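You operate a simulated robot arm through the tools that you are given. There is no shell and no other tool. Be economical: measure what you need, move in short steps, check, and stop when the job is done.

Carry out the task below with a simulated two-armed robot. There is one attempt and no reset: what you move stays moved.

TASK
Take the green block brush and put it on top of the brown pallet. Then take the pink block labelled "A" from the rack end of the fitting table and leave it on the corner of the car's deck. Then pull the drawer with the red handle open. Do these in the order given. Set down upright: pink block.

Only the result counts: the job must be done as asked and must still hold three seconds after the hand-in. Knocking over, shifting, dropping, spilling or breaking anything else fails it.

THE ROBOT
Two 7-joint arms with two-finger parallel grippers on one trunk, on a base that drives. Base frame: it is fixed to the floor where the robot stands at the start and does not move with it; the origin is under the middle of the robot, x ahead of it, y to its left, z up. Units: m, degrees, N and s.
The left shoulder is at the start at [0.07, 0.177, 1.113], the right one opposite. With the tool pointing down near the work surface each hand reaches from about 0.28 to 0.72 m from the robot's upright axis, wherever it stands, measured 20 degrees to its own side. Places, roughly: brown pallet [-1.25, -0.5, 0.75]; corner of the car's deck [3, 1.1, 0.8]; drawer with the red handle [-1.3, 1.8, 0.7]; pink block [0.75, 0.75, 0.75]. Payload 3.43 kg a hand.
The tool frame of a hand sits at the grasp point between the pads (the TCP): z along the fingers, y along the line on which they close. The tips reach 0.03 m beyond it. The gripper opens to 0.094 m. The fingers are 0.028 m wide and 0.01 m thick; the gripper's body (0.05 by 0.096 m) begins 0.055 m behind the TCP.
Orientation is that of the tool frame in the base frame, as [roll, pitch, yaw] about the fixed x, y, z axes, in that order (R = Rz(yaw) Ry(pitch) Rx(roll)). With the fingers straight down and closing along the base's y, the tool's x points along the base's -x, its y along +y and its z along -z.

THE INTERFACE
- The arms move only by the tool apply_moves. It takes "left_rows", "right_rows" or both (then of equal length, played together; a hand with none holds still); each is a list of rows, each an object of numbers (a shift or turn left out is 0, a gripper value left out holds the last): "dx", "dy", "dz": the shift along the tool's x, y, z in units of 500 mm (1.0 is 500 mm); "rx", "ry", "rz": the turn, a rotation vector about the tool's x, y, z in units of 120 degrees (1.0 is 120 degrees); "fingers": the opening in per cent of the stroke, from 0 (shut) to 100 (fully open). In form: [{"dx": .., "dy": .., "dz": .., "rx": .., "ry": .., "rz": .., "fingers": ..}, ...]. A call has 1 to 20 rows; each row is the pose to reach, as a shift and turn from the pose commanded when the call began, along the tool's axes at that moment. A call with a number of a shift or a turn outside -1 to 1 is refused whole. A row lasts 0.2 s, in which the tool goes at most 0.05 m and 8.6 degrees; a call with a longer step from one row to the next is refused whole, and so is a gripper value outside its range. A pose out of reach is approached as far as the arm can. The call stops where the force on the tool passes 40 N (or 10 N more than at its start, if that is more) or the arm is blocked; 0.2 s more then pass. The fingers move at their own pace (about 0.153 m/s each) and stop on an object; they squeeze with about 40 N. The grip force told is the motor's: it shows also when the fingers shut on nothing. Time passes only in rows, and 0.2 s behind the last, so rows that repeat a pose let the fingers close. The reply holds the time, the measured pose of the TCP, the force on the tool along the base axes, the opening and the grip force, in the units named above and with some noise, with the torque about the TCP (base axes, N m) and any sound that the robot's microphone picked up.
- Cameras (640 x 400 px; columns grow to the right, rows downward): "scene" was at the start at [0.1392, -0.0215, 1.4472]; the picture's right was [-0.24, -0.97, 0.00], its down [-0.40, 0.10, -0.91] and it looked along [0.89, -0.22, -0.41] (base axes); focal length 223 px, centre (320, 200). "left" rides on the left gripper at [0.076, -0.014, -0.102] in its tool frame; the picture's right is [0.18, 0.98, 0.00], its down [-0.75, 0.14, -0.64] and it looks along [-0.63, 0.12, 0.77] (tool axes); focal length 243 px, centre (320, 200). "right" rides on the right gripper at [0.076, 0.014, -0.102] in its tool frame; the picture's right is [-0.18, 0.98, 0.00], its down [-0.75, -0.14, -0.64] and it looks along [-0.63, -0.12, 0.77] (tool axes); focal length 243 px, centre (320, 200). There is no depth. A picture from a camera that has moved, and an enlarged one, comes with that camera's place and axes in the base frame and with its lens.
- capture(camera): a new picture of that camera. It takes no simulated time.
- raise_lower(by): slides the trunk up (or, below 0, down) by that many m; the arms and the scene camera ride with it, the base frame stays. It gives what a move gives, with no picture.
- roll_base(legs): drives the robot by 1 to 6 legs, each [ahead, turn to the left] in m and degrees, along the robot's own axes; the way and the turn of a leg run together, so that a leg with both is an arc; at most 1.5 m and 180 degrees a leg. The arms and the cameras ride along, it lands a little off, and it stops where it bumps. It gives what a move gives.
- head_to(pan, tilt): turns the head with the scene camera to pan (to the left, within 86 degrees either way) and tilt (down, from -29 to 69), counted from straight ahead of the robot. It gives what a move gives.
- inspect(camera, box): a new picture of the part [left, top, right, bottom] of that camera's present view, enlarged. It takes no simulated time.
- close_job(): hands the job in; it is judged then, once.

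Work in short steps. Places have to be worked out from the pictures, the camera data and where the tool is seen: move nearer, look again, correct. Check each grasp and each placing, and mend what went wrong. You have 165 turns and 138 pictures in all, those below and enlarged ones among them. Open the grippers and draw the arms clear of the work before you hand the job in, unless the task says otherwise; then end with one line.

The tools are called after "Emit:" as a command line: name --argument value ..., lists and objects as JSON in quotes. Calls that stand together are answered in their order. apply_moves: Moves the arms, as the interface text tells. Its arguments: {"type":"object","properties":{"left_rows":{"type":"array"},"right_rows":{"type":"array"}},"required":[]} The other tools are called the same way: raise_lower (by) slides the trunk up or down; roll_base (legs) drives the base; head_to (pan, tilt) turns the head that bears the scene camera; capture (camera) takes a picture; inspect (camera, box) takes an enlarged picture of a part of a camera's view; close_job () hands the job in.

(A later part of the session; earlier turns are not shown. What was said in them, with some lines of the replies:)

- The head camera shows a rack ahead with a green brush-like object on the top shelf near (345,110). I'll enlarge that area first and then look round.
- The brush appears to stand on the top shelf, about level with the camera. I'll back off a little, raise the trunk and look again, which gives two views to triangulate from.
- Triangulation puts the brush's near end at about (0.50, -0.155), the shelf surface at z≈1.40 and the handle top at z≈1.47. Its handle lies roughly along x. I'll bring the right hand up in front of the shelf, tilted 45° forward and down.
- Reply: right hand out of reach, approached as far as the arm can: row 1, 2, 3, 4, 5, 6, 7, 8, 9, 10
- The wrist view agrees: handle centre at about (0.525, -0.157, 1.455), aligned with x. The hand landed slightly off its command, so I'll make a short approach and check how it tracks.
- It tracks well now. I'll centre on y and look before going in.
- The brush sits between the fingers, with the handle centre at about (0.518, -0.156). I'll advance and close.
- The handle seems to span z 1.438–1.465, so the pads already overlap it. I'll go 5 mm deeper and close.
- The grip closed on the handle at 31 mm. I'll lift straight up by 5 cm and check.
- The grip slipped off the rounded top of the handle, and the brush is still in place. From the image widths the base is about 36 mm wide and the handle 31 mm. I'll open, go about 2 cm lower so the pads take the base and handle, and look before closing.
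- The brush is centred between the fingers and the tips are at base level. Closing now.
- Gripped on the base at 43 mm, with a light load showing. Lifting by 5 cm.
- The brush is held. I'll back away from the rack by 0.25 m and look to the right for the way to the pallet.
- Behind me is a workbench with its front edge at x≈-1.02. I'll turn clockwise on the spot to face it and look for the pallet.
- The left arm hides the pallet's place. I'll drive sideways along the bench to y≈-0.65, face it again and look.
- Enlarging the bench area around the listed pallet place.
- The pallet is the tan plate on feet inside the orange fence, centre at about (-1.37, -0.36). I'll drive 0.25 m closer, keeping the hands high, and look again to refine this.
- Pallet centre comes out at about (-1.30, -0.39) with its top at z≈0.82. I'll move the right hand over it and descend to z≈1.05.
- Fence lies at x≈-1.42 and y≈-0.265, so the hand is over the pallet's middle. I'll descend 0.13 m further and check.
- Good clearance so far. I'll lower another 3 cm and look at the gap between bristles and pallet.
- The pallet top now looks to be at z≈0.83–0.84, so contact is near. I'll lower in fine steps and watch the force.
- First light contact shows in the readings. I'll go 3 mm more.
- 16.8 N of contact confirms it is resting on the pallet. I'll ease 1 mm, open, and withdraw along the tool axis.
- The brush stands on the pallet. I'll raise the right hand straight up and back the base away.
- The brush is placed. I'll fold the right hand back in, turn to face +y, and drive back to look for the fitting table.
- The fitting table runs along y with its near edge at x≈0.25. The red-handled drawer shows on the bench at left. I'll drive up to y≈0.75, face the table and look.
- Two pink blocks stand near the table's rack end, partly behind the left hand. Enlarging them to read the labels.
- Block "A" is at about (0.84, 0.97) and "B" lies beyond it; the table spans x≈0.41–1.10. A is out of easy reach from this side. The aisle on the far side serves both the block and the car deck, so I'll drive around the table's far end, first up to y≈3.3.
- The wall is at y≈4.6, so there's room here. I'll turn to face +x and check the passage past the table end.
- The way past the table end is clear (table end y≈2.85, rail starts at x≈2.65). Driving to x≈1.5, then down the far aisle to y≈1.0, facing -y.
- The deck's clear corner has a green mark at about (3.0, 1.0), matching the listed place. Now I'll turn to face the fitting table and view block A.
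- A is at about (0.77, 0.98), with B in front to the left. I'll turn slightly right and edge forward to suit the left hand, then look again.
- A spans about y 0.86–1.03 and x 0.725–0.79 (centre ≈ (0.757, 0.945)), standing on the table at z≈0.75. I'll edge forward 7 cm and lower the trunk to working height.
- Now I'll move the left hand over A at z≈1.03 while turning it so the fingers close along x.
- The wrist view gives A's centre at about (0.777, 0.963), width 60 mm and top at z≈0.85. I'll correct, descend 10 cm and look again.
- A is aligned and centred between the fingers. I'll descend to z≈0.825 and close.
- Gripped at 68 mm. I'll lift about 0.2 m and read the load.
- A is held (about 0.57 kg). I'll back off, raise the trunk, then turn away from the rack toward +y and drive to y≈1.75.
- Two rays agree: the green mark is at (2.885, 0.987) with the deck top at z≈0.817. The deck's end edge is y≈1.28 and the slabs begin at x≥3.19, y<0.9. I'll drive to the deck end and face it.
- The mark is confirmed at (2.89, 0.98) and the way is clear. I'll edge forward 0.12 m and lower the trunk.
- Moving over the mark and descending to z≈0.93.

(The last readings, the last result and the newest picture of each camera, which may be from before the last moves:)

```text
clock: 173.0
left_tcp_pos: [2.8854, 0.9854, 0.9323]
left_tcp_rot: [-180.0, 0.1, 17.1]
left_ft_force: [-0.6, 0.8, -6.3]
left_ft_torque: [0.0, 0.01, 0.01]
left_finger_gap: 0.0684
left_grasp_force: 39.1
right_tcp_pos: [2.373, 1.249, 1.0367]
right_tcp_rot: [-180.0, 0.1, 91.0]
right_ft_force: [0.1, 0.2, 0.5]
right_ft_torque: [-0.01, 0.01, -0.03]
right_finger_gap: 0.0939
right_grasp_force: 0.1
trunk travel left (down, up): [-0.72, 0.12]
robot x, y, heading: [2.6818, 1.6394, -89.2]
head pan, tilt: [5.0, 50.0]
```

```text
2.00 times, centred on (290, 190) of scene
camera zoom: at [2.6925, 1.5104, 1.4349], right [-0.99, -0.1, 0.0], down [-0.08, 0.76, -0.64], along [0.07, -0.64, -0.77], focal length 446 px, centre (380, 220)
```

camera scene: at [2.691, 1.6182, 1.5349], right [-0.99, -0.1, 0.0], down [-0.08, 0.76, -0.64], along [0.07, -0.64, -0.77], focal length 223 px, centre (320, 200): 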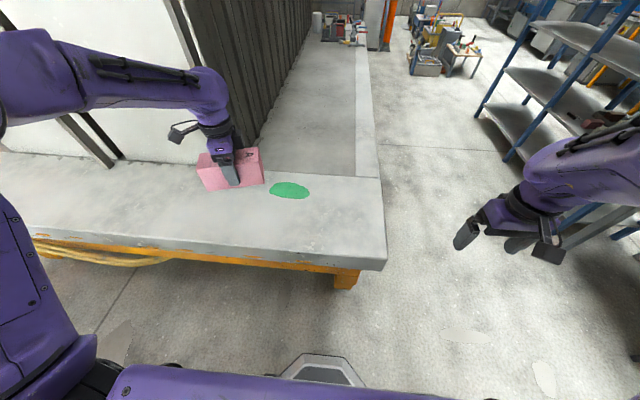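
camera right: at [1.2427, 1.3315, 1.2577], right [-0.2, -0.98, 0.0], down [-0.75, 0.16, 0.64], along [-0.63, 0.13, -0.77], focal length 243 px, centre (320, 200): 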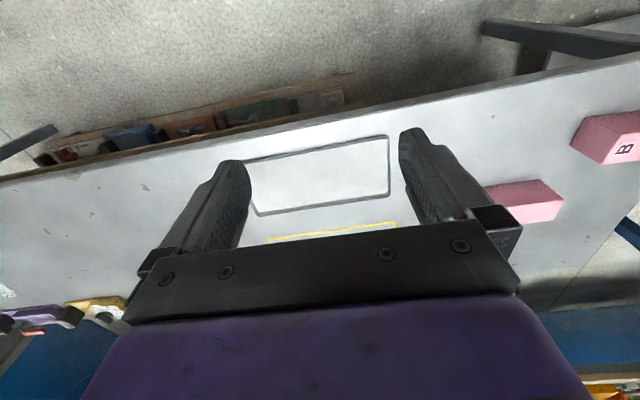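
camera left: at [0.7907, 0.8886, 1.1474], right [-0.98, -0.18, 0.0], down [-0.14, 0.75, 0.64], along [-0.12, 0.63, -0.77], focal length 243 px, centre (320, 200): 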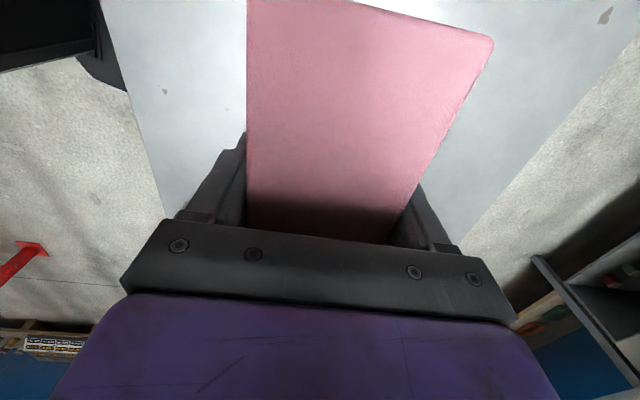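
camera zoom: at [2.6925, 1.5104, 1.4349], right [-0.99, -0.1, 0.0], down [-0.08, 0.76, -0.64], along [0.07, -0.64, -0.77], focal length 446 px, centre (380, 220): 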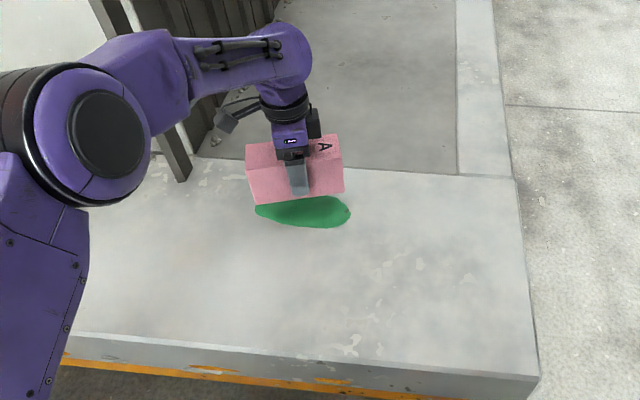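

The block is over the mark, clear of the step at y≈0.86. Descending slowly to contact.

Emit:
apply_moves --left_rows '[{"dz": 0.04}, {"dz": 0.08}, {"dz": 0.095}, {"dz": 0.105}, {"dz": 0.105}]'

Emit:
inspect --camera "scene" --box '[180, 90, 400, 290]'

```text
clock: 174.2
left_tcp_pos: [2.8857, 0.9852, 0.8795]
left_tcp_rot: [-179.9, 0.0, 17.0]
left_ft_force: [0.2, 0.4, -5.8]
left_ft_torque: [0.0, -0.02, -0.01]
left_finger_gap: 0.0683
left_grasp_force: 39.9
right_tcp_pos: [2.3739, 1.2487, 1.0359]
right_tcp_rot: [-179.9, -0.1, 90.9]
right_ft_force: [-0.1, -0.4, 0.0]
right_ft_torque: [-0.03, -0.02, -0.02]
right_finger_gap: 0.0941
right_grasp_force: 0.1
trunk travel left (down, up): [-0.72, 0.12]
robot x, y, heading: [2.6853, 1.6358, -89.2]
head pan, tilt: [5.0, 50.0]
```

```text
2.00 times, centred on (290, 190) of scene
camera zoom: at [2.6923, 1.5098, 1.4348], right [-0.99, -0.1, 0.0], down [-0.08, 0.76, -0.64], along [0.07, -0.64, -0.77], focal length 446 px, centre (380, 220)
```

zoom: 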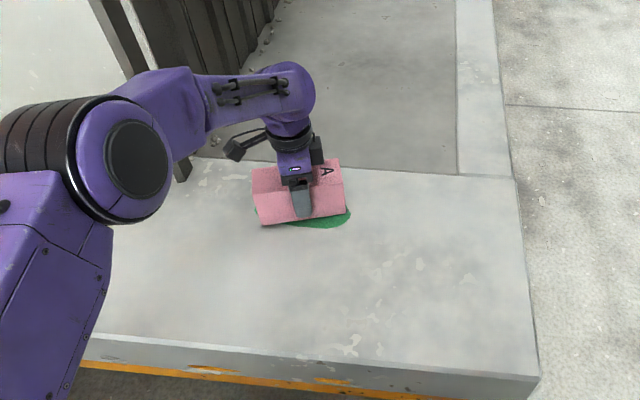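

Nearly down. I'll lower in 2–3 mm steps until contact.

Emit:
apply_moves --left_rows '[{"dz": 0.006}, {"dz": 0.012}, {"dz": 0.018}, {"dz": 0.018}]'

```text
clock: 175.2
left_tcp_pos: [2.8863, 0.9848, 0.8688]
left_tcp_rot: [179.9, 0.1, 17.0]
left_ft_force: [0.6, -1.3, -1.5]
left_ft_torque: [0.05, 0.08, -0.07]
left_finger_gap: 0.0684
left_grasp_force: 39.8
right_tcp_pos: [2.3738, 1.2486, 1.0366]
right_tcp_rot: [-180.0, -0.1, 90.8]
right_ft_force: [0.0, -0.1, 0.4]
right_ft_torque: [-0.01, 0.0, 0.01]
right_finger_gap: 0.0939
right_grasp_force: 0.0
trunk travel left (down, up): [-0.72, 0.12]
robot x, y, heading: [2.6827, 1.638, -89.1]
head pan, tilt: [5.0, 50.0]
```

Contact has started (load dropped from 6 to 1.5 N). One more 2 mm step to seat it.

Emit:
apply_moves --left_rows '[{"dz": 0.002}, {"dz": 0.004}, {"dz": 0.004}]'

```text
clock: 176.0
left_tcp_pos: [2.885, 0.9856, 0.8685]
left_tcp_rot: [179.7, 0.1, 17.0]
left_ft_force: [4.5, -5.4, 14.7]
left_ft_torque: [0.43, -0.47, -0.33]
left_finger_gap: 0.0684
left_grasp_force: 40.2
right_tcp_pos: [2.3738, 1.2495, 1.036]
right_tcp_rot: [-180.0, 0.0, 90.9]
right_ft_force: [0.0, 0.1, -0.3]
right_ft_torque: [-0.03, -0.03, 0.03]
right_finger_gap: 0.0938
right_grasp_force: 0.1
trunk travel left (down, up): [-0.72, 0.12]
robot x, y, heading: [2.6817, 1.6379, -89.3]
head pan, tilt: [5.0, 50.0]
```

It is seated on the deck. Opening and lifting the hand clear.

Emit:
apply_moves --left_rows '[{"dz": -0.002}, {"dz": -0.002, "fingers": 100}, {"dz": -0.002, "fingers": 100}, {"dz": -0.002, "fingers": 100}, {"dz": -0.08}, {"dz": -0.17}, {"dz": -0.26}, {"dz": -0.35}]'

Emit:
inspect --camera "scene" --box '[180, 90, 400, 290]'

```text
clock: 177.8
left_tcp_pos: [2.8827, 0.9861, 1.0426]
left_tcp_rot: [180.0, 0.0, 17.2]
left_ft_force: [-0.8, 0.0, -0.3]
left_ft_torque: [-0.01, -0.02, 0.0]
left_finger_gap: 0.0938
left_grasp_force: 0.1
right_tcp_pos: [2.3727, 1.2501, 1.0353]
right_tcp_rot: [-179.9, 0.0, 91.0]
right_ft_force: [0.0, 0.5, -0.7]
right_ft_torque: [0.0, 0.02, -0.02]
right_finger_gap: 0.0938
right_grasp_force: 0.0
trunk travel left (down, up): [-0.72, 0.12]
robot x, y, heading: [2.685, 1.6359, -89.2]
head pan, tilt: [5.0, 50.0]
```

```text
2.00 times, centred on (290, 190) of scene
camera zoom: at [2.6915, 1.5119, 1.435], right [-0.99, -0.1, 0.0], down [-0.08, 0.76, -0.64], along [0.07, -0.64, -0.77], focal length 446 px, centre (380, 220)
```

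zoom: 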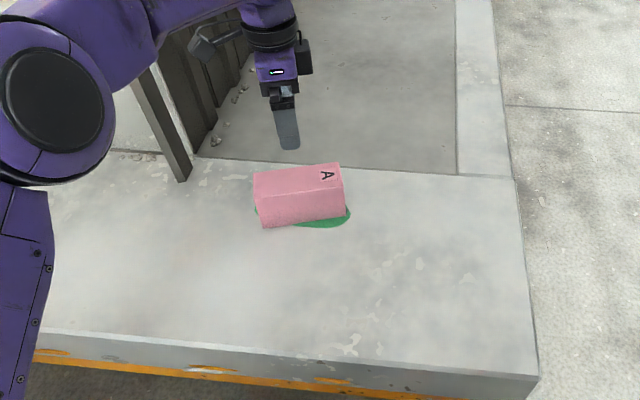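

Block A rests upright on the deck corner at the mark. I'll fold the left hand back in, then back away and raise the trunk for the drive to the drawer.

Emit:
apply_moves --left_rows '[{"dz": -0.05, "rz": -0.06}, {"dz": -0.1, "dx": 0.015, "dy": -0.048, "rz": -0.13}, {"dz": -0.1, "dx": 0.03, "dy": -0.096, "rz": -0.2}, {"dz": -0.1, "dx": 0.045, "dy": -0.143, "rz": -0.27}, {"dz": -0.1, "dx": 0.06, "dy": -0.191, "rz": -0.34}, {"dz": -0.1, "dx": 0.075, "dy": -0.239, "rz": -0.41}, {"dz": -0.1, "dx": 0.09, "dy": -0.287, "rz": -0.48}, {"dz": -0.1, "dx": 0.105, "dy": -0.335, "rz": -0.55}, {"dz": -0.1, "dx": 0.117, "dy": -0.382, "rz": -0.614}]'

Emit:
roll_base --legs '[[-0.2, 0], [0, -90.8], [1.0, 0]]'

```text
clock: 179.8
left_tcp_pos: [2.8856, 1.1856, 1.0938]
left_tcp_rot: [-180.0, 0.1, 90.9]
left_ft_force: [-0.7, 0.5, 0.1]
left_ft_torque: [-0.02, -0.02, 0.02]
left_finger_gap: 0.0941
left_grasp_force: 0.2
right_tcp_pos: [2.3733, 1.2511, 1.0365]
right_tcp_rot: [-179.9, -0.1, 90.9]
right_ft_force: [0.0, -0.4, 0.6]
right_ft_torque: [0.0, -0.01, -0.04]
right_finger_gap: 0.094
right_grasp_force: 0.0
trunk travel left (down, up): [-0.72, 0.12]
robot x, y, heading: [2.684, 1.6337, -89.0]
head pan, tilt: [5.0, 50.0]
```

```text
clock: 190.0
left_tcp_pos: [1.2327, 1.6141, 1.0922]
left_tcp_rot: [179.9, -0.1, 0.9]
left_ft_force: [-0.2, 0.8, -0.6]
left_ft_torque: [-0.02, 0.01, 0.03]
left_finger_gap: 0.0939
left_grasp_force: 0.1
right_tcp_pos: [1.2955, 2.1253, 1.0362]
right_tcp_rot: [-179.9, 0.1, 1.1]
right_ft_force: [0.4, -0.6, 0.3]
right_ft_torque: [0.04, 0.0, 0.0]
right_finger_gap: 0.094
right_grasp_force: 0.1
trunk travel left (down, up): [-0.72, 0.12]
robot x, y, heading: [1.6858, 1.8167, -179.0]
head pan, tilt: [5.0, 50.0]
```

Now I'll drive back round the table's far end.

Emit:
roll_base --legs '[[0, -91], [1.5, 0], [0, 90], [1.03, 0], [1.03, 0]]'

Emit:
head_to --pan 30 --tilt 30

Emit:
capture --camera "scene"

```text
clock: 214.8
left_tcp_pos: [-0.8431, 3.1514, 1.0922]
left_tcp_rot: [-180.0, 0.0, -0.3]
left_ft_force: [-0.2, -0.3, -0.6]
left_ft_torque: [0.02, 0.02, 0.02]
left_finger_gap: 0.0939
left_grasp_force: 0.1
right_tcp_pos: [-0.7697, 3.6612, 1.0361]
right_tcp_rot: [-179.9, -0.1, -0.1]
right_ft_force: [0.1, 0.8, 0.7]
right_ft_torque: [0.03, 0.01, 0.0]
right_finger_gap: 0.094
right_grasp_force: 0.1
trunk travel left (down, up): [-0.72, 0.12]
robot x, y, heading: [-0.3864, 3.3415, 179.8]
head pan, tilt: [5.0, 50.0]
```

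```text
clock: 215.7
left_tcp_pos: [-0.8439, 3.1499, 1.0927]
left_tcp_rot: [179.9, 0.0, -0.3]
left_ft_force: [-0.4, 0.2, -0.3]
left_ft_torque: [0.0, 0.0, 0.0]
left_finger_gap: 0.0938
left_grasp_force: 0.1
right_tcp_pos: [-0.7699, 3.6615, 1.0357]
right_tcp_rot: [-179.9, 0.0, -0.2]
right_ft_force: [0.5, -0.3, -0.5]
right_ft_torque: [0.01, 0.0, -0.01]
right_finger_gap: 0.0942
right_grasp_force: 0.1
trunk travel left (down, up): [-0.72, 0.12]
robot x, y, heading: [-0.3862, 3.3445, 179.8]
head pan, tilt: [30.0, 30.0]
```

```text
79 pictures are left
camera scene: at [-0.5172, 3.2987, 1.4644], right [-0.5, 0.87, 0.0], down [0.43, 0.25, -0.87], along [-0.75, -0.43, -0.5], focal length 223 px, centre (320, 200)
```

scene: 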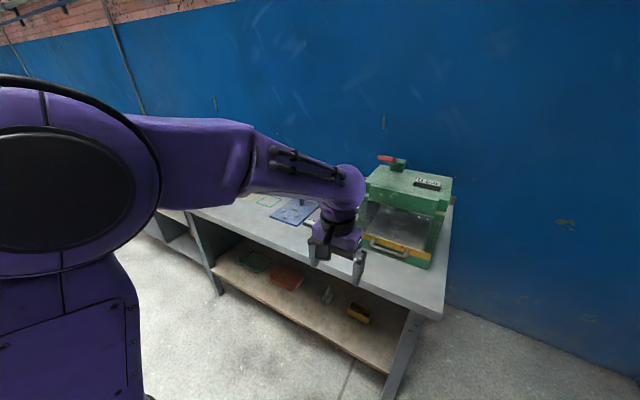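

Next I'll drive along the bench to y≈1.55 and face it.

Emit:
roll_base --legs '[[0, 90], [0.9, 0], [0.89, 0], [0, -90]]'

Emit:
head_to --pan -15 --tilt 40

Emit:
capture --camera "scene"

```text
clock: 232.3
left_tcp_pos: [-0.8445, 1.3605, 1.0938]
left_tcp_rot: [-180.0, -0.1, 0.4]
left_ft_force: [0.7, -0.4, -0.3]
left_ft_torque: [0.01, 0.03, 0.02]
left_finger_gap: 0.0942
left_grasp_force: 0.0
right_tcp_pos: [-0.7766, 1.8714, 1.0356]
right_tcp_rot: [-179.9, -0.1, 0.5]
right_ft_force: [0.0, 0.4, -0.9]
right_ft_torque: [0.03, -0.01, 0.01]
right_finger_gap: 0.0942
right_grasp_force: 0.0
trunk travel left (down, up): [-0.72, 0.12]
robot x, y, heading: [-0.3908, 1.5571, -179.5]
head pan, tilt: [30.0, 30.0]
```

```text
clock: 233.4
left_tcp_pos: [-0.8433, 1.3598, 1.0931]
left_tcp_rot: [179.9, 0.0, 0.4]
left_ft_force: [0.8, 0.0, -0.1]
left_ft_torque: [0.0, 0.0, -0.01]
left_finger_gap: 0.094
left_grasp_force: 0.0
right_tcp_pos: [-0.7754, 1.8709, 1.0361]
right_tcp_rot: [-179.9, -0.1, 0.6]
right_ft_force: [0.1, 0.4, 0.4]
right_ft_torque: [0.01, 0.01, 0.02]
right_finger_gap: 0.0941
right_grasp_force: 0.1
trunk travel left (down, up): [-0.72, 0.12]
robot x, y, heading: [-0.3897, 1.5582, -179.2]
head pan, tilt: [-15.0, 40.0]
```

```text
78 pictures are left
camera scene: at [-0.5235, 1.5792, 1.4491], right [0.25, 0.97, 0.0], down [0.62, -0.16, -0.77], along [-0.74, 0.19, -0.64], focal length 223 px, centre (320, 200)
```

scene: 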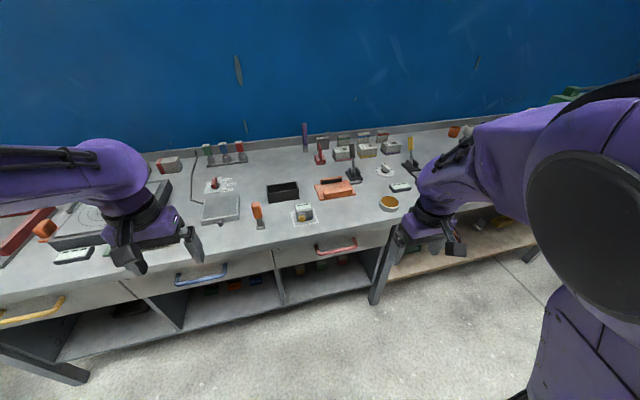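

The red handle is visible, bar-shaped and horizontal. Enlarging.

Emit:
inspect --camera "scene" --box '[260, 200, 420, 300]'

Emit:
capture --camera "right"

```text
4.00 times, centred on (340, 250) of scene
camera zoom: at [-0.5235, 1.5792, 1.4491], right [0.25, 0.97, 0.0], down [0.62, -0.16, -0.77], along [-0.74, 0.19, -0.64], focal length 892 px, centre (240, 0)
```

zoom: 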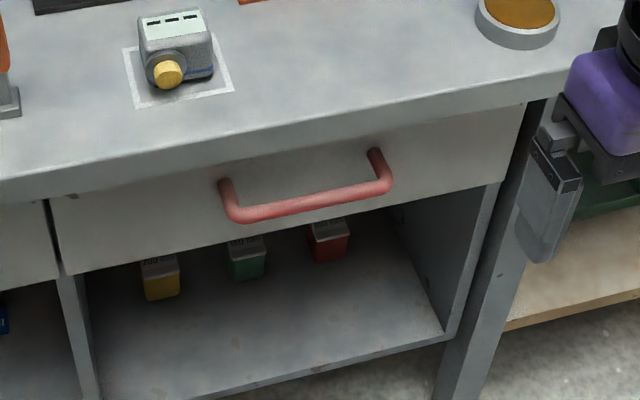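

```text
76 pictures are left
camera right: at [-0.6995, 1.8569, 1.1381], right [-0.17, -0.98, 0.0], down [-0.76, 0.13, 0.64], along [-0.63, 0.11, -0.77], focal length 243 px, centre (320, 200)
```

right: 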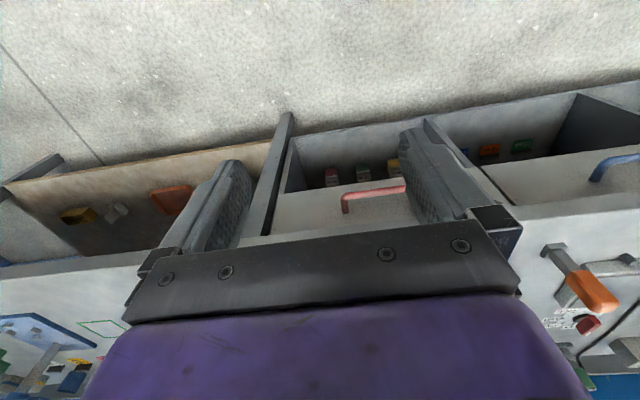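

Intersecting both views gives the red bar along y from 1.705 to 1.865 at x≈-1.043, z≈0.72. I'll grasp it with the right hand pointing forward, 30° below level, with the fingers closing vertically. First tilt.

Emit:
apply_moves --right_rows '[{"dx": -0.006, "dy": 0.021, "dz": 0.034, "ry": -0.0625, "fingers": 100}, {"dx": -0.012, "dy": 0.043, "dz": 0.068, "ry": -0.125}, {"dx": -0.018, "dy": 0.064, "dz": 0.102, "ry": -0.1875}, {"dx": -0.024, "dy": 0.086, "dz": 0.136, "ry": -0.25}, {"dx": -0.03, "dy": 0.107, "dz": 0.17, "ry": -0.3125}, {"dx": -0.036, "dy": 0.129, "dz": 0.204, "ry": -0.375}, {"dx": -0.042, "dy": 0.15, "dz": 0.238, "ry": -0.4375}, {"dx": -0.048, "dy": 0.172, "dz": 0.272, "ry": -0.5}, {"dx": -0.048, "dy": 0.172, "dz": 0.272, "ry": -0.5}]'

```text
clock: 235.4
left_tcp_pos: [-0.8441, 1.3598, 1.0927]
left_tcp_rot: [179.9, 0.1, 0.4]
left_ft_force: [-1.1, -0.5, -0.2]
left_ft_torque: [0.0, 0.03, 0.03]
left_finger_gap: 0.0941
left_grasp_force: 0.1
right_tcp_pos: [-0.8671, 1.8601, 1.005]
right_tcp_rot: [174.7, 58.1, -3.4]
right_ft_force: [0.7, -1.1, -0.9]
right_ft_torque: [0.02, 0.02, 0.0]
right_finger_gap: 0.0942
right_grasp_force: 0.0
right hand out of reach, approached as far as the arm can: row 2, 3, 4, 5, 6, 7, 8, 9
trunk travel left (down, up): [-0.72, 0.12]
robot x, y, heading: [-0.3901, 1.5616, -179.8]
head pan, tilt: [-15.0, 40.0]
```

The tilted hand needs to be further from the body. I'll back the base 0.14 m and then set the pose again.

Emit:
roll_base --legs '[[-0.14, 0]]'

Emit:
apply_moves --right_rows '[{"dx": 0.01, "dz": 0.07}, {"dx": 0.02, "dz": 0.14}, {"dx": 0.02, "dz": 0.2}, {"dx": 0.02, "dz": 0.2}]'

```text
clock: 236.8
left_tcp_pos: [-0.7058, 1.3617, 1.0911]
left_tcp_rot: [179.9, -0.2, 0.4]
left_ft_force: [0.2, 0.3, 0.5]
left_ft_torque: [0.01, -0.01, -0.02]
left_finger_gap: 0.0941
left_grasp_force: 0.1
right_tcp_pos: [-0.7271, 1.8601, 1.0008]
right_tcp_rot: [174.7, 57.4, -3.5]
right_ft_force: [-0.6, 0.4, 0.0]
right_ft_torque: [-0.01, 0.0, -0.01]
right_finger_gap: 0.094
right_grasp_force: 0.1
trunk travel left (down, up): [-0.72, 0.12]
robot x, y, heading: [-0.2524, 1.5598, -179.3]
head pan, tilt: [-15.0, 40.0]
```

```text
clock: 237.8
left_tcp_pos: [-0.7046, 1.3613, 1.0935]
left_tcp_rot: [-179.8, 0.0, 0.4]
left_ft_force: [-0.2, 0.0, 0.1]
left_ft_torque: [0.03, 0.0, 0.0]
left_finger_gap: 0.0943
left_grasp_force: 0.1
right_tcp_pos: [-0.8133, 1.8747, 0.9605]
right_tcp_rot: [170.7, 56.3, -8.2]
right_ft_force: [0.6, 0.2, -0.2]
right_ft_torque: [0.0, -0.03, -0.01]
right_finger_gap: 0.094
right_grasp_force: 0.1
right hand out of reach, approached as far as the arm can: row 1, 2, 3, 4
trunk travel left (down, up): [-0.72, 0.12]
robot x, y, heading: [-0.2519, 1.5611, -179.6]
head pan, tilt: [-15.0, 40.0]
```

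It's still limited at this height. I'll lower the trunk by 0.25 m (both hands are in free air ahead of the bench) so the arm reaches more levelly.

Emit:
raise_lower --by -0.25

Emit:
apply_moves --right_rows '[{"dx": -0.05}, {"dx": -0.1}, {"dx": -0.1}]'

Emit:
capture --camera "scene"

```text
clock: 240.3
left_tcp_pos: [-0.7045, 1.3611, 0.843]
left_tcp_rot: [180.0, 0.1, 0.3]
left_ft_force: [-0.1, 0.4, 0.1]
left_ft_torque: [0.03, 0.02, 0.01]
left_finger_gap: 0.094
left_grasp_force: 0.1
right_tcp_pos: [-0.8128, 1.875, 0.709]
right_tcp_rot: [171.2, 56.2, -7.7]
right_ft_force: [-0.3, -0.1, 0.5]
right_ft_torque: [-0.03, -0.01, 0.01]
right_finger_gap: 0.0941
right_grasp_force: 0.0
trunk travel left (down, up): [-0.47, 0.37]
robot x, y, heading: [-0.2514, 1.5597, -179.4]
head pan, tilt: [-15.0, 40.0]
```

```text
clock: 241.3
left_tcp_pos: [-0.7046, 1.3611, 0.8425]
left_tcp_rot: [-180.0, -0.1, 0.5]
left_ft_force: [0.4, -0.6, -0.2]
left_ft_torque: [0.01, 0.01, 0.02]
left_finger_gap: 0.0941
left_grasp_force: 0.1
right_tcp_pos: [-0.8323, 1.8853, 0.7283]
right_tcp_rot: [171.2, 53.7, -8.4]
right_ft_force: [0.1, -0.4, 0.1]
right_ft_torque: [-0.01, 0.0, 0.01]
right_finger_gap: 0.0939
right_grasp_force: 0.1
trunk travel left (down, up): [-0.47, 0.37]
robot x, y, heading: [-0.2497, 1.5612, -179.3]
head pan, tilt: [-15.0, 40.0]
stopped in row 3 (right hand): the arm was blocked; the commanded pose is now the measured one
```

```text
75 pictures are left
camera scene: at [-0.3841, 1.5807, 1.1991], right [0.25, 0.97, 0.0], down [0.62, -0.16, -0.77], along [-0.74, 0.19, -0.64], focal length 223 px, centre (320, 200)
```

scene: 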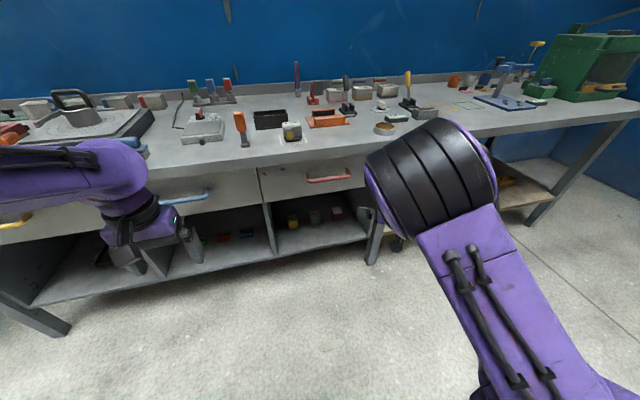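

The arm met a joint limit, but the hand already points forward, 36° below level, which is enough. I'll ease it outward and roll the gripper 90° so the fingers close vertically.

Emit:
apply_moves --right_rows '[{"dx": -0.03, "dz": 0.04}, {"dx": -0.058, "dz": 0.081}, {"dx": -0.058, "dz": 0.081, "rz": 0.068}, {"dx": -0.058, "dz": 0.081, "rz": 0.136}, {"dx": -0.058, "dz": 0.081, "rz": 0.204}, {"dx": -0.058, "dz": 0.081, "rz": 0.272}, {"dx": -0.058, "dz": 0.081, "rz": 0.34}]'

```text
clock: 242.9
left_tcp_pos: [-0.704, 1.3608, 0.8431]
left_tcp_rot: [-179.9, 0.0, 0.4]
left_ft_force: [0.2, 0.3, -0.4]
left_ft_torque: [0.0, 0.0, 0.01]
left_finger_gap: 0.0938
left_grasp_force: 0.1
right_tcp_pos: [-0.8845, 1.8844, 0.7297]
right_tcp_rot: [134.5, 33.7, -58.7]
right_ft_force: [0.7, -0.5, -0.7]
right_ft_torque: [0.01, -0.02, -0.05]
right_finger_gap: 0.094
right_grasp_force: 0.1
trunk travel left (down, up): [-0.47, 0.37]
robot x, y, heading: [-0.2524, 1.557, -179.4]
head pan, tilt: [-15.0, 40.0]
```

The roll works. Finishing the remaining 49° of roll.

Emit:
apply_moves --right_rows '[{"rz": 0.068}, {"rz": 0.136}, {"rz": 0.204}, {"rz": 0.272}, {"rz": 0.34}, {"rz": 0.41}, {"rz": 0.41}]'

Emit:
capture --camera "right"

Emit:
capture --camera "scene"

```text
clock: 244.5
left_tcp_pos: [-0.7045, 1.3603, 0.8431]
left_tcp_rot: [-180.0, 0.0, 0.4]
left_ft_force: [0.1, -0.3, -0.2]
left_ft_torque: [0.0, 0.0, -0.01]
left_finger_gap: 0.094
left_grasp_force: 0.0
right_tcp_pos: [-0.8841, 1.8844, 0.7299]
right_tcp_rot: [125.7, -4.9, -91.0]
right_ft_force: [-0.2, 1.3, 0.4]
right_ft_torque: [0.01, 0.02, 0.0]
right_finger_gap: 0.094
right_grasp_force: 0.1
trunk travel left (down, up): [-0.47, 0.37]
robot x, y, heading: [-0.2551, 1.5616, -179.4]
head pan, tilt: [-15.0, 40.0]
```

```text
74 pictures are left
camera right: at [-0.8108, 1.8128, 0.8074], right [-0.57, 0.26, 0.78], down [0.62, 0.76, 0.2], along [-0.54, 0.59, -0.6], focal length 243 px, centre (320, 200)
```

right: 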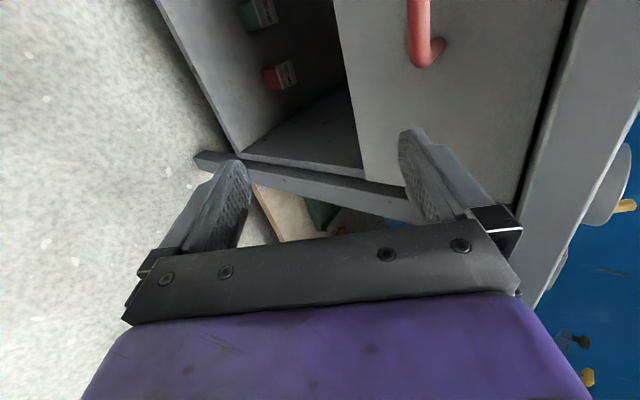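

```text
73 pictures are left
camera scene: at [-0.384, 1.5804, 1.1991], right [0.25, 0.97, 0.0], down [0.62, -0.16, -0.77], along [-0.74, 0.19, -0.64], focal length 223 px, centre (320, 200)
```

scene: 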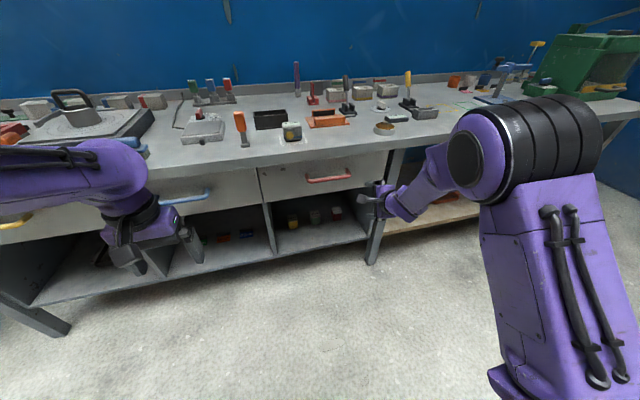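

The pose is good. Enlarging the handle from this lower viewpoint to refine its place.

Emit:
inspect --camera "scene" --box '[260, 140, 420, 240]'

```text
4.00 times, centred on (340, 190) of scene
camera zoom: at [-0.384, 1.5804, 1.1991], right [0.25, 0.97, 0.0], down [0.62, -0.16, -0.77], along [-0.74, 0.19, -0.64], focal length 892 px, centre (240, 240)
```

zoom: 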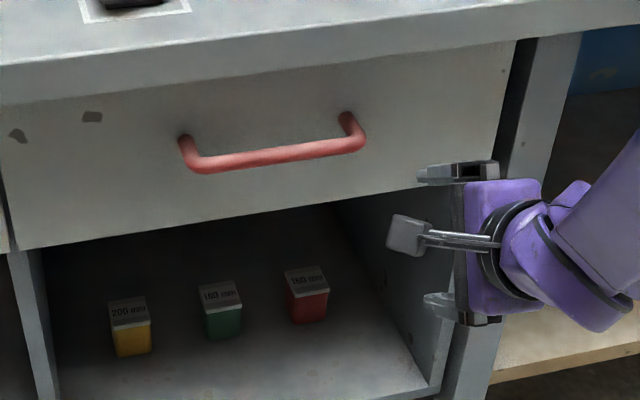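

The refined bar centre is (-1.038, 1.785, 0.725). I'll move to a pre-grasp pose 8 cm back along the tool axis with the fingers at 65%.

Emit:
apply_moves --right_rows '[{"dx": 0.05, "dy": 0.039, "dz": 0.025, "fingers": 65}, {"dx": 0.1, "dy": 0.078, "dz": 0.05}, {"dx": 0.15, "dy": 0.117, "dz": 0.076}, {"dx": 0.203, "dy": 0.156, "dz": 0.103}, {"dx": 0.203, "dy": 0.156, "dz": 0.103}]'

Emit:
capture --camera "right"

Emit:
inspect --camera "scene" --box '[260, 140, 420, 240]'

```text
clock: 245.7
left_tcp_pos: [-0.7035, 1.3598, 0.8412]
left_tcp_rot: [179.9, 0.0, 0.5]
left_ft_force: [-0.3, -0.5, -0.2]
left_ft_torque: [-0.02, 0.01, 0.03]
left_finger_gap: 0.0941
left_grasp_force: 0.1
right_tcp_pos: [-0.9738, 1.7864, 0.7719]
right_tcp_rot: [125.9, -4.7, -91.0]
right_ft_force: [-0.3, -0.2, 0.2]
right_ft_torque: [0.02, -0.03, -0.01]
right_finger_gap: 0.0614
right_grasp_force: 0.1
trunk travel left (down, up): [-0.47, 0.37]
robot x, y, heading: [-0.2511, 1.5589, -179.3]
head pan, tilt: [-15.0, 40.0]
```

```text
71 pictures are left
camera right: at [-0.8996, 1.7149, 0.8496], right [-0.57, 0.26, 0.78], down [0.62, 0.76, 0.2], along [-0.54, 0.59, -0.6], focal length 243 px, centre (320, 200)
```

right: 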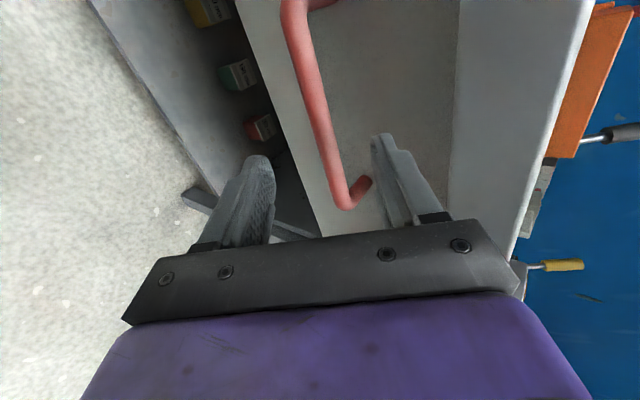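

```text
4.00 times, centred on (340, 190) of scene
camera zoom: at [-0.3837, 1.5805, 1.1992], right [0.25, 0.97, 0.0], down [0.62, -0.16, -0.77], along [-0.74, 0.19, -0.64], focal length 892 px, centre (240, 240)
```

zoom: 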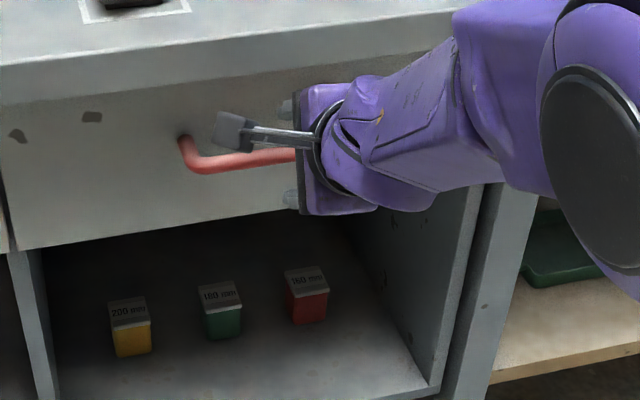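

The wrist view confirms the bar at (-1.037, y, 0.731), centred between the fingers. Advancing 7 cm along the tool axis.

Emit:
apply_moves --right_rows '[{"dz": 0.05}, {"dz": 0.1}, {"dz": 0.14}, {"dz": 0.14}]'

Emit:
capture --camera "right"

```text
clock: 246.7
left_tcp_pos: [-0.7049, 1.3603, 0.8439]
left_tcp_rot: [-179.9, 0.1, 0.4]
left_ft_force: [-0.5, 0.8, -0.2]
left_ft_torque: [0.05, -0.01, -0.02]
left_finger_gap: 0.0939
left_grasp_force: 0.1
right_tcp_pos: [-1.0304, 1.7851, 0.7293]
right_tcp_rot: [125.7, -4.7, -90.9]
right_ft_force: [0.3, -0.4, -0.1]
right_ft_torque: [-0.02, 0.01, -0.03]
right_finger_gap: 0.0613
right_grasp_force: 0.1
trunk travel left (down, up): [-0.47, 0.37]
robot x, y, heading: [-0.2534, 1.5542, -179.4]
head pan, tilt: [-15.0, 40.0]
```

```text
69 pictures are left
camera right: at [-0.9565, 1.7132, 0.8071], right [-0.57, 0.26, 0.78], down [0.62, 0.76, 0.2], along [-0.54, 0.59, -0.59], focal length 243 px, centre (320, 200)
```

right: 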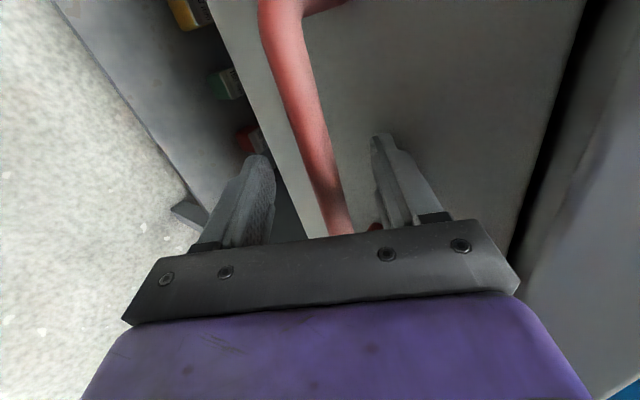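

The bar lies between the fingers. Closing.

Emit:
apply_moves --right_rows '[{"fingers": 0}, {"fingers": 0}, {"fingers": 0}, {"fingers": 0}]'

Emit:
capture --camera "right"

```text
clock: 247.7
left_tcp_pos: [-0.7031, 1.3605, 0.8439]
left_tcp_rot: [-179.9, 0.1, 0.4]
left_ft_force: [0.3, -0.2, 0.1]
left_ft_torque: [-0.03, 0.02, 0.0]
left_finger_gap: 0.094
left_grasp_force: 0.1
right_tcp_pos: [-1.0303, 1.786, 0.7318]
right_tcp_rot: [125.6, -4.8, -91.0]
right_ft_force: [-2.2, 4.2, 12.6]
right_ft_torque: [0.76, 0.04, 1.01]
right_finger_gap: 0.0216
right_grasp_force: 45.5
trunk travel left (down, up): [-0.47, 0.37]
robot x, y, heading: [-0.2472, 1.5593, -179.5]
head pan, tilt: [-15.0, 40.0]
```

```text
68 pictures are left
camera right: at [-0.9555, 1.7138, 0.8091], right [-0.57, 0.26, 0.78], down [0.62, 0.76, 0.2], along [-0.54, 0.59, -0.59], focal length 243 px, centre (320, 200)
```

right: 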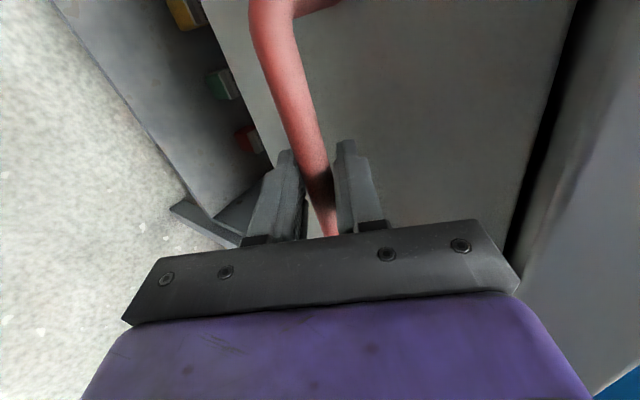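

Firmly gripped on the 21 mm bar. I'll pull 4 cm with the arm to see how the drawer runs.

Emit:
apply_moves --right_rows '[{"dy": -0.012, "dz": -0.017}, {"dy": -0.024, "dz": -0.034}, {"dy": -0.036, "dz": -0.051}, {"dy": -0.047, "dz": -0.065}, {"dy": -0.047, "dz": -0.065}]'

Emit:
inspect --camera "scene" --box '[240, 120, 440, 245]'

```text
clock: 248.9
left_tcp_pos: [-0.7022, 1.361, 0.8432]
left_tcp_rot: [180.0, 0.2, 0.4]
left_ft_force: [-0.2, 0.4, -0.3]
left_ft_torque: [0.02, -0.03, 0.02]
left_finger_gap: 0.094
left_grasp_force: 0.1
right_tcp_pos: [-0.9875, 1.7859, 0.7317]
right_tcp_rot: [125.8, -4.7, -90.9]
right_ft_force: [0.7, 7.3, 15.0]
right_ft_torque: [0.98, 0.07, 0.41]
right_finger_gap: 0.0212
right_grasp_force: 45.2
trunk travel left (down, up): [-0.47, 0.37]
robot x, y, heading: [-0.2504, 1.561, -179.5]
head pan, tilt: [-15.0, 40.0]
```

```text
3.20 times, centred on (340, 182) of scene
camera zoom: at [-0.3812, 1.5806, 1.1995], right [0.25, 0.97, 0.0], down [0.62, -0.16, -0.77], along [-0.74, 0.19, -0.64], focal length 714 px, centre (256, 256)
```

zoom: 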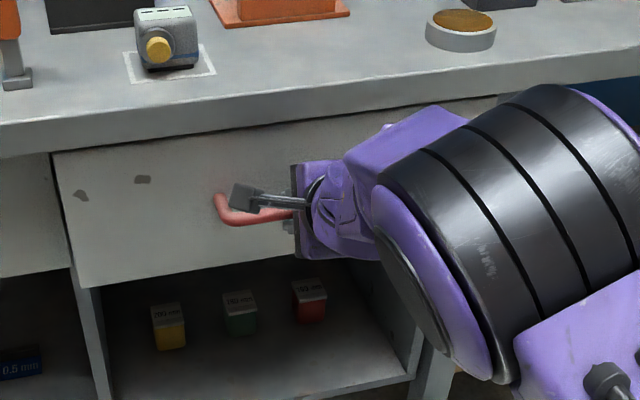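

The drawer slides freely. I'll continue the pull by rolling the base straight back 0.15 m.

Emit:
roll_base --legs '[[-0.15, 0]]'

Emit:
capture --camera "scene"

```text
clock: 250.3
left_tcp_pos: [-0.5555, 1.3618, 0.8442]
left_tcp_rot: [-179.9, 0.0, 0.2]
left_ft_force: [0.2, -0.2, -0.4]
left_ft_torque: [-0.02, -0.01, 0.01]
left_finger_gap: 0.0942
left_grasp_force: 0.1
right_tcp_pos: [-0.8405, 1.7863, 0.7323]
right_tcp_rot: [125.7, -4.7, -90.8]
right_ft_force: [-3.0, -7.2, 11.9]
right_ft_torque: [0.66, 0.06, 0.94]
right_finger_gap: 0.0214
right_grasp_force: 45.3
trunk travel left (down, up): [-0.47, 0.37]
robot x, y, heading: [-0.0996, 1.5565, -179.6]
head pan, tilt: [-15.0, 40.0]
```

```text
66 pictures are left
camera scene: at [-0.2321, 1.58, 1.1995], right [0.25, 0.97, 0.0], down [0.62, -0.16, -0.77], along [-0.74, 0.19, -0.64], focal length 223 px, centre (320, 200)
```

scene: 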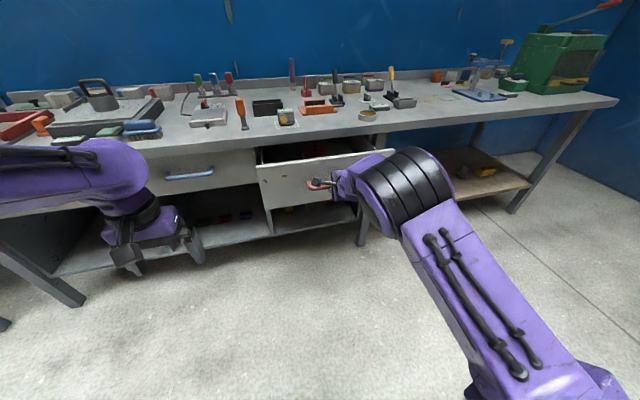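

The drawer is open about 0.19 m. I'll pull a little further with the force-limited arm in case it hasn't reached its stop.

Emit:
apply_moves --right_rows '[{"dy": -0.012, "dz": -0.017}, {"dy": -0.024, "dz": -0.034}, {"dy": -0.036, "dz": -0.051}, {"dy": -0.047, "dz": -0.065}, {"dy": -0.058, "dz": -0.081}, {"dy": -0.07, "dz": -0.098}, {"dy": -0.07, "dz": -0.098}]'

Emit:
inspect --camera "scene" --box '[220, 110, 420, 235]'

```text
clock: 251.4
left_tcp_pos: [-0.5536, 1.3598, 0.8429]
left_tcp_rot: [-179.8, 0.1, 0.5]
left_ft_force: [0.0, 0.1, -0.3]
left_ft_torque: [0.01, -0.02, 0.01]
left_finger_gap: 0.0938
left_grasp_force: 0.1
right_tcp_pos: [-0.7998, 1.7854, 0.7339]
right_tcp_rot: [125.2, -5.2, -90.5]
right_ft_force: [-2.1, -17.1, 19.2]
right_ft_torque: [0.88, 0.12, 0.76]
right_finger_gap: 0.0212
right_grasp_force: 45.3
trunk travel left (down, up): [-0.47, 0.37]
robot x, y, heading: [-0.1007, 1.5601, -179.2]
head pan, tilt: [-15.0, 40.0]
stopped in row 5 (right hand): the force on the tool passed its limit at 44 N (the readings are from after the stop); the commanded pose is now the measured one
```

```text
3.20 times, centred on (320, 172) of scene
camera zoom: at [-0.2324, 1.5782, 1.1995], right [0.24, 0.97, 0.0], down [0.62, -0.15, -0.77], along [-0.74, 0.19, -0.64], focal length 714 px, centre (320, 288)
```

zoom: 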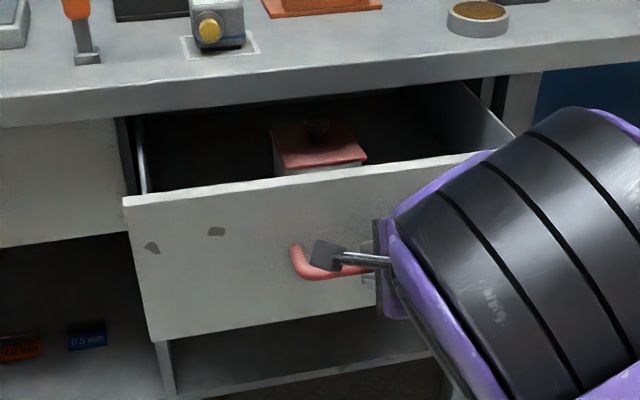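

The drawer hit its stop at about 0.23 m open. I'll release and withdraw along the tool axis.

Emit:
apply_moves --right_rows '[{"fingers": 80}, {"fingers": 80}, {"fingers": 80}, {"dz": -0.04}, {"dz": -0.08}, {"dz": -0.12}, {"dz": -0.12}]'

Emit:
capture --camera "right"

```text
clock: 253.2
left_tcp_pos: [-0.554, 1.3614, 0.8439]
left_tcp_rot: [-179.9, 0.1, 0.4]
left_ft_force: [-0.2, 0.6, 0.8]
left_ft_torque: [0.0, -0.03, 0.01]
left_finger_gap: 0.094
left_grasp_force: 0.2
right_tcp_pos: [-0.7359, 1.8108, 0.7136]
right_tcp_rot: [130.9, -7.0, -94.2]
right_ft_force: [-0.3, -2.4, 5.8]
right_ft_torque: [0.19, 0.15, 0.03]
right_finger_gap: 0.0782
right_grasp_force: 3.1
trunk travel left (down, up): [-0.47, 0.37]
robot x, y, heading: [-0.1012, 1.5611, -179.6]
head pan, tilt: [-15.0, 40.0]
stopped in row 7 (right hand): the arm was blocked; the commanded pose is now the measured one
```

```text
64 pictures are left
camera right: at [-0.6727, 1.7405, 0.7999], right [-0.62, 0.32, 0.71], down [0.63, 0.74, 0.22], along [-0.46, 0.59, -0.66], focal length 243 px, centre (320, 200)
```

right: 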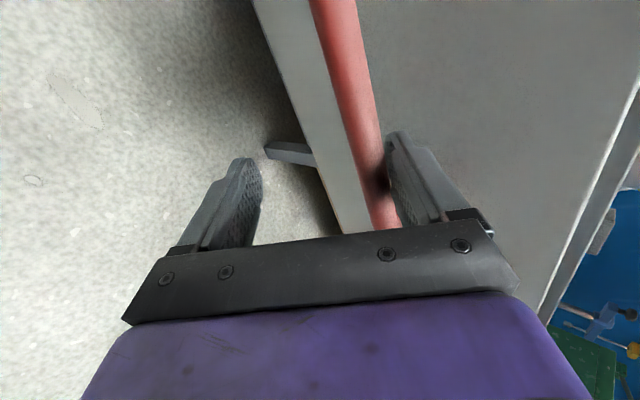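

The arm reached a joint limit and the upper finger now rests on the bar. I'll open fully and shift 4 cm up along the tool's y so the bar sits nearer the lower finger, then check.

Emit:
apply_moves --right_rows '[{"dy": 0.02, "fingers": 100}, {"dy": 0.045, "fingers": 100}, {"dy": 0.075, "fingers": 100}, {"dy": 0.075, "fingers": 100}]'

Emit:
capture --camera "right"

Emit:
inspect --camera "scene" --box '[220, 110, 420, 235]'

```text
clock: 254.2
left_tcp_pos: [-0.5556, 1.3629, 0.8427]
left_tcp_rot: [179.9, 0.1, 0.4]
left_ft_force: [0.3, -0.5, 0.3]
left_ft_torque: [0.0, 0.03, -0.04]
left_finger_gap: 0.094
left_grasp_force: 0.1
right_tcp_pos: [-0.7605, 1.8154, 0.741]
right_tcp_rot: [131.0, -6.7, -94.0]
right_ft_force: [0.2, -0.2, 0.4]
right_ft_torque: [-0.05, 0.03, -0.02]
right_finger_gap: 0.0939
right_grasp_force: 0.1
trunk travel left (down, up): [-0.47, 0.37]
robot x, y, heading: [-0.1018, 1.5589, -179.2]
head pan, tilt: [-15.0, 40.0]
```

```text
63 pictures are left
camera right: at [-0.6975, 1.7435, 0.8269], right [-0.62, 0.31, 0.72], down [0.63, 0.74, 0.22], along [-0.46, 0.59, -0.66], focal length 243 px, centre (320, 200)
```

right: 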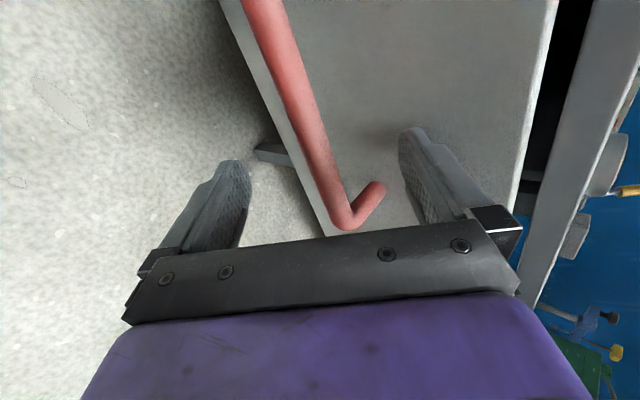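

```text
3.20 times, centred on (320, 172) of scene
camera zoom: at [-0.2344, 1.5814, 1.1992], right [0.25, 0.97, 0.0], down [0.62, -0.16, -0.77], along [-0.74, 0.19, -0.64], focal length 714 px, centre (320, 288)
```

zoom: 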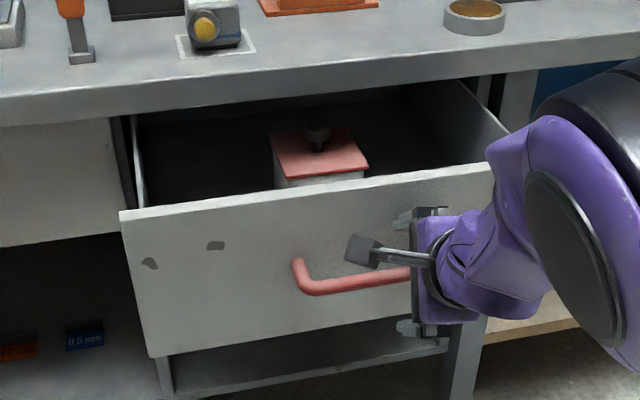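

The drawer stays open and the bar is centred between the open fingers. Rolling back 0.10 m takes the fingers off cleanly.

Emit:
roll_base --legs '[[-0.1, 0]]'

Emit:
capture --camera "scene"

Emit:
capture --camera "right"

```text
clock: 255.4
left_tcp_pos: [-0.4543, 1.3638, 0.8437]
left_tcp_rot: [-179.9, 0.2, 0.3]
left_ft_force: [0.2, 0.3, 0.5]
left_ft_torque: [-0.02, 0.01, 0.01]
left_finger_gap: 0.0941
left_grasp_force: 0.1
right_tcp_pos: [-0.6614, 1.8158, 0.741]
right_tcp_rot: [130.8, -6.7, -93.8]
right_ft_force: [0.7, 0.0, -0.5]
right_ft_torque: [0.02, -0.03, 0.04]
right_finger_gap: 0.0939
right_grasp_force: 0.1
trunk travel left (down, up): [-0.47, 0.37]
robot x, y, heading: [-0.0036, 1.5602, -179.3]
head pan, tilt: [-15.0, 40.0]
```

```text
61 pictures are left
camera scene: at [-0.1341, 1.5826, 1.1992], right [0.25, 0.97, 0.0], down [0.62, -0.16, -0.77], along [-0.74, 0.19, -0.64], focal length 223 px, centre (320, 200)
```

scene: 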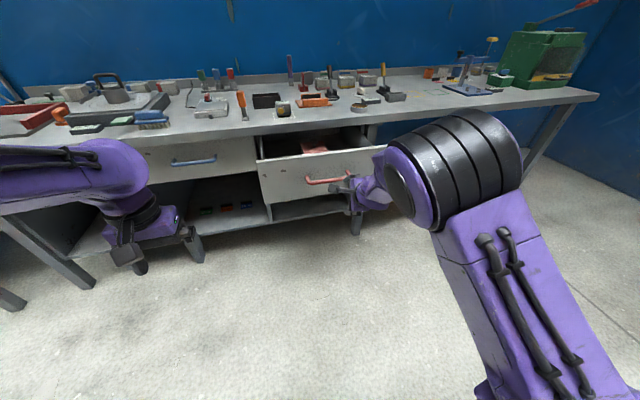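

```text
60 pictures are left
camera right: at [-0.5974, 1.7443, 0.8269], right [-0.62, 0.31, 0.72], down [0.63, 0.74, 0.22], along [-0.46, 0.59, -0.66], focal length 243 px, centre (320, 200)
```

right: 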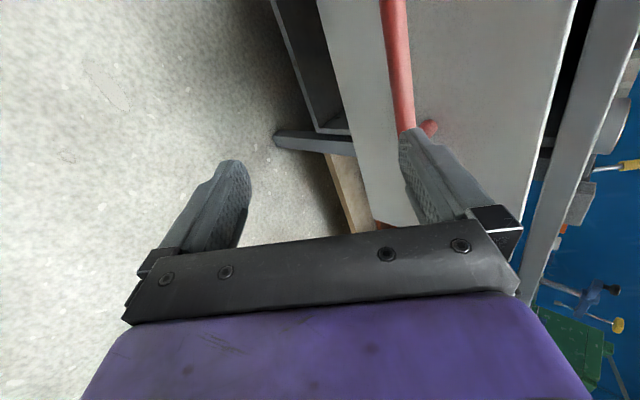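

Both grippers are open and the drawer remains open. I'll raise the trunk to lift the hands well clear, and take a last look.

Emit:
raise_lower --by 0.3

Emit:
capture --camera "scene"

```text
clock: 258.4
left_tcp_pos: [-0.4551, 1.3629, 1.1417]
left_tcp_rot: [-180.0, 0.1, 0.5]
left_ft_force: [0.6, 0.0, -0.6]
left_ft_torque: [0.02, -0.02, 0.0]
left_finger_gap: 0.094
left_grasp_force: 0.0
right_tcp_pos: [-0.6614, 1.8166, 1.0397]
right_tcp_rot: [131.0, -6.6, -93.9]
right_ft_force: [-0.5, 0.4, 0.6]
right_ft_torque: [0.0, 0.0, 0.01]
right_finger_gap: 0.0942
right_grasp_force: 0.0
trunk travel left (down, up): [-0.77, 0.07]
robot x, y, heading: [-0.0038, 1.5609, -179.6]
head pan, tilt: [-15.0, 40.0]
```

```text
59 pictures are left
camera scene: at [-0.1354, 1.5825, 1.4991], right [0.25, 0.97, 0.0], down [0.62, -0.16, -0.77], along [-0.74, 0.19, -0.64], focal length 223 px, centre (320, 200)
```

scene: 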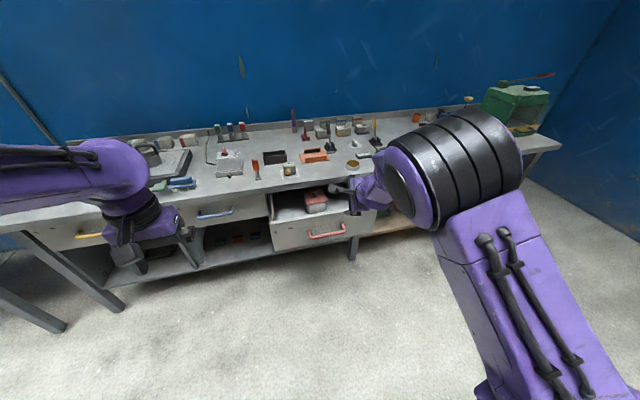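

The drawer is open, and the brush and block A were both in place when I left them. The arms are clear, so I'm handing in.

Emit:
close_job

```text
The job is handed in.
```

I did the three jobs in order: the green brush is on the brown pallet, pink block A stands upright on the corner of the car's deck, and the red-handled drawer is pulled open to its stop, about 0.23 m.
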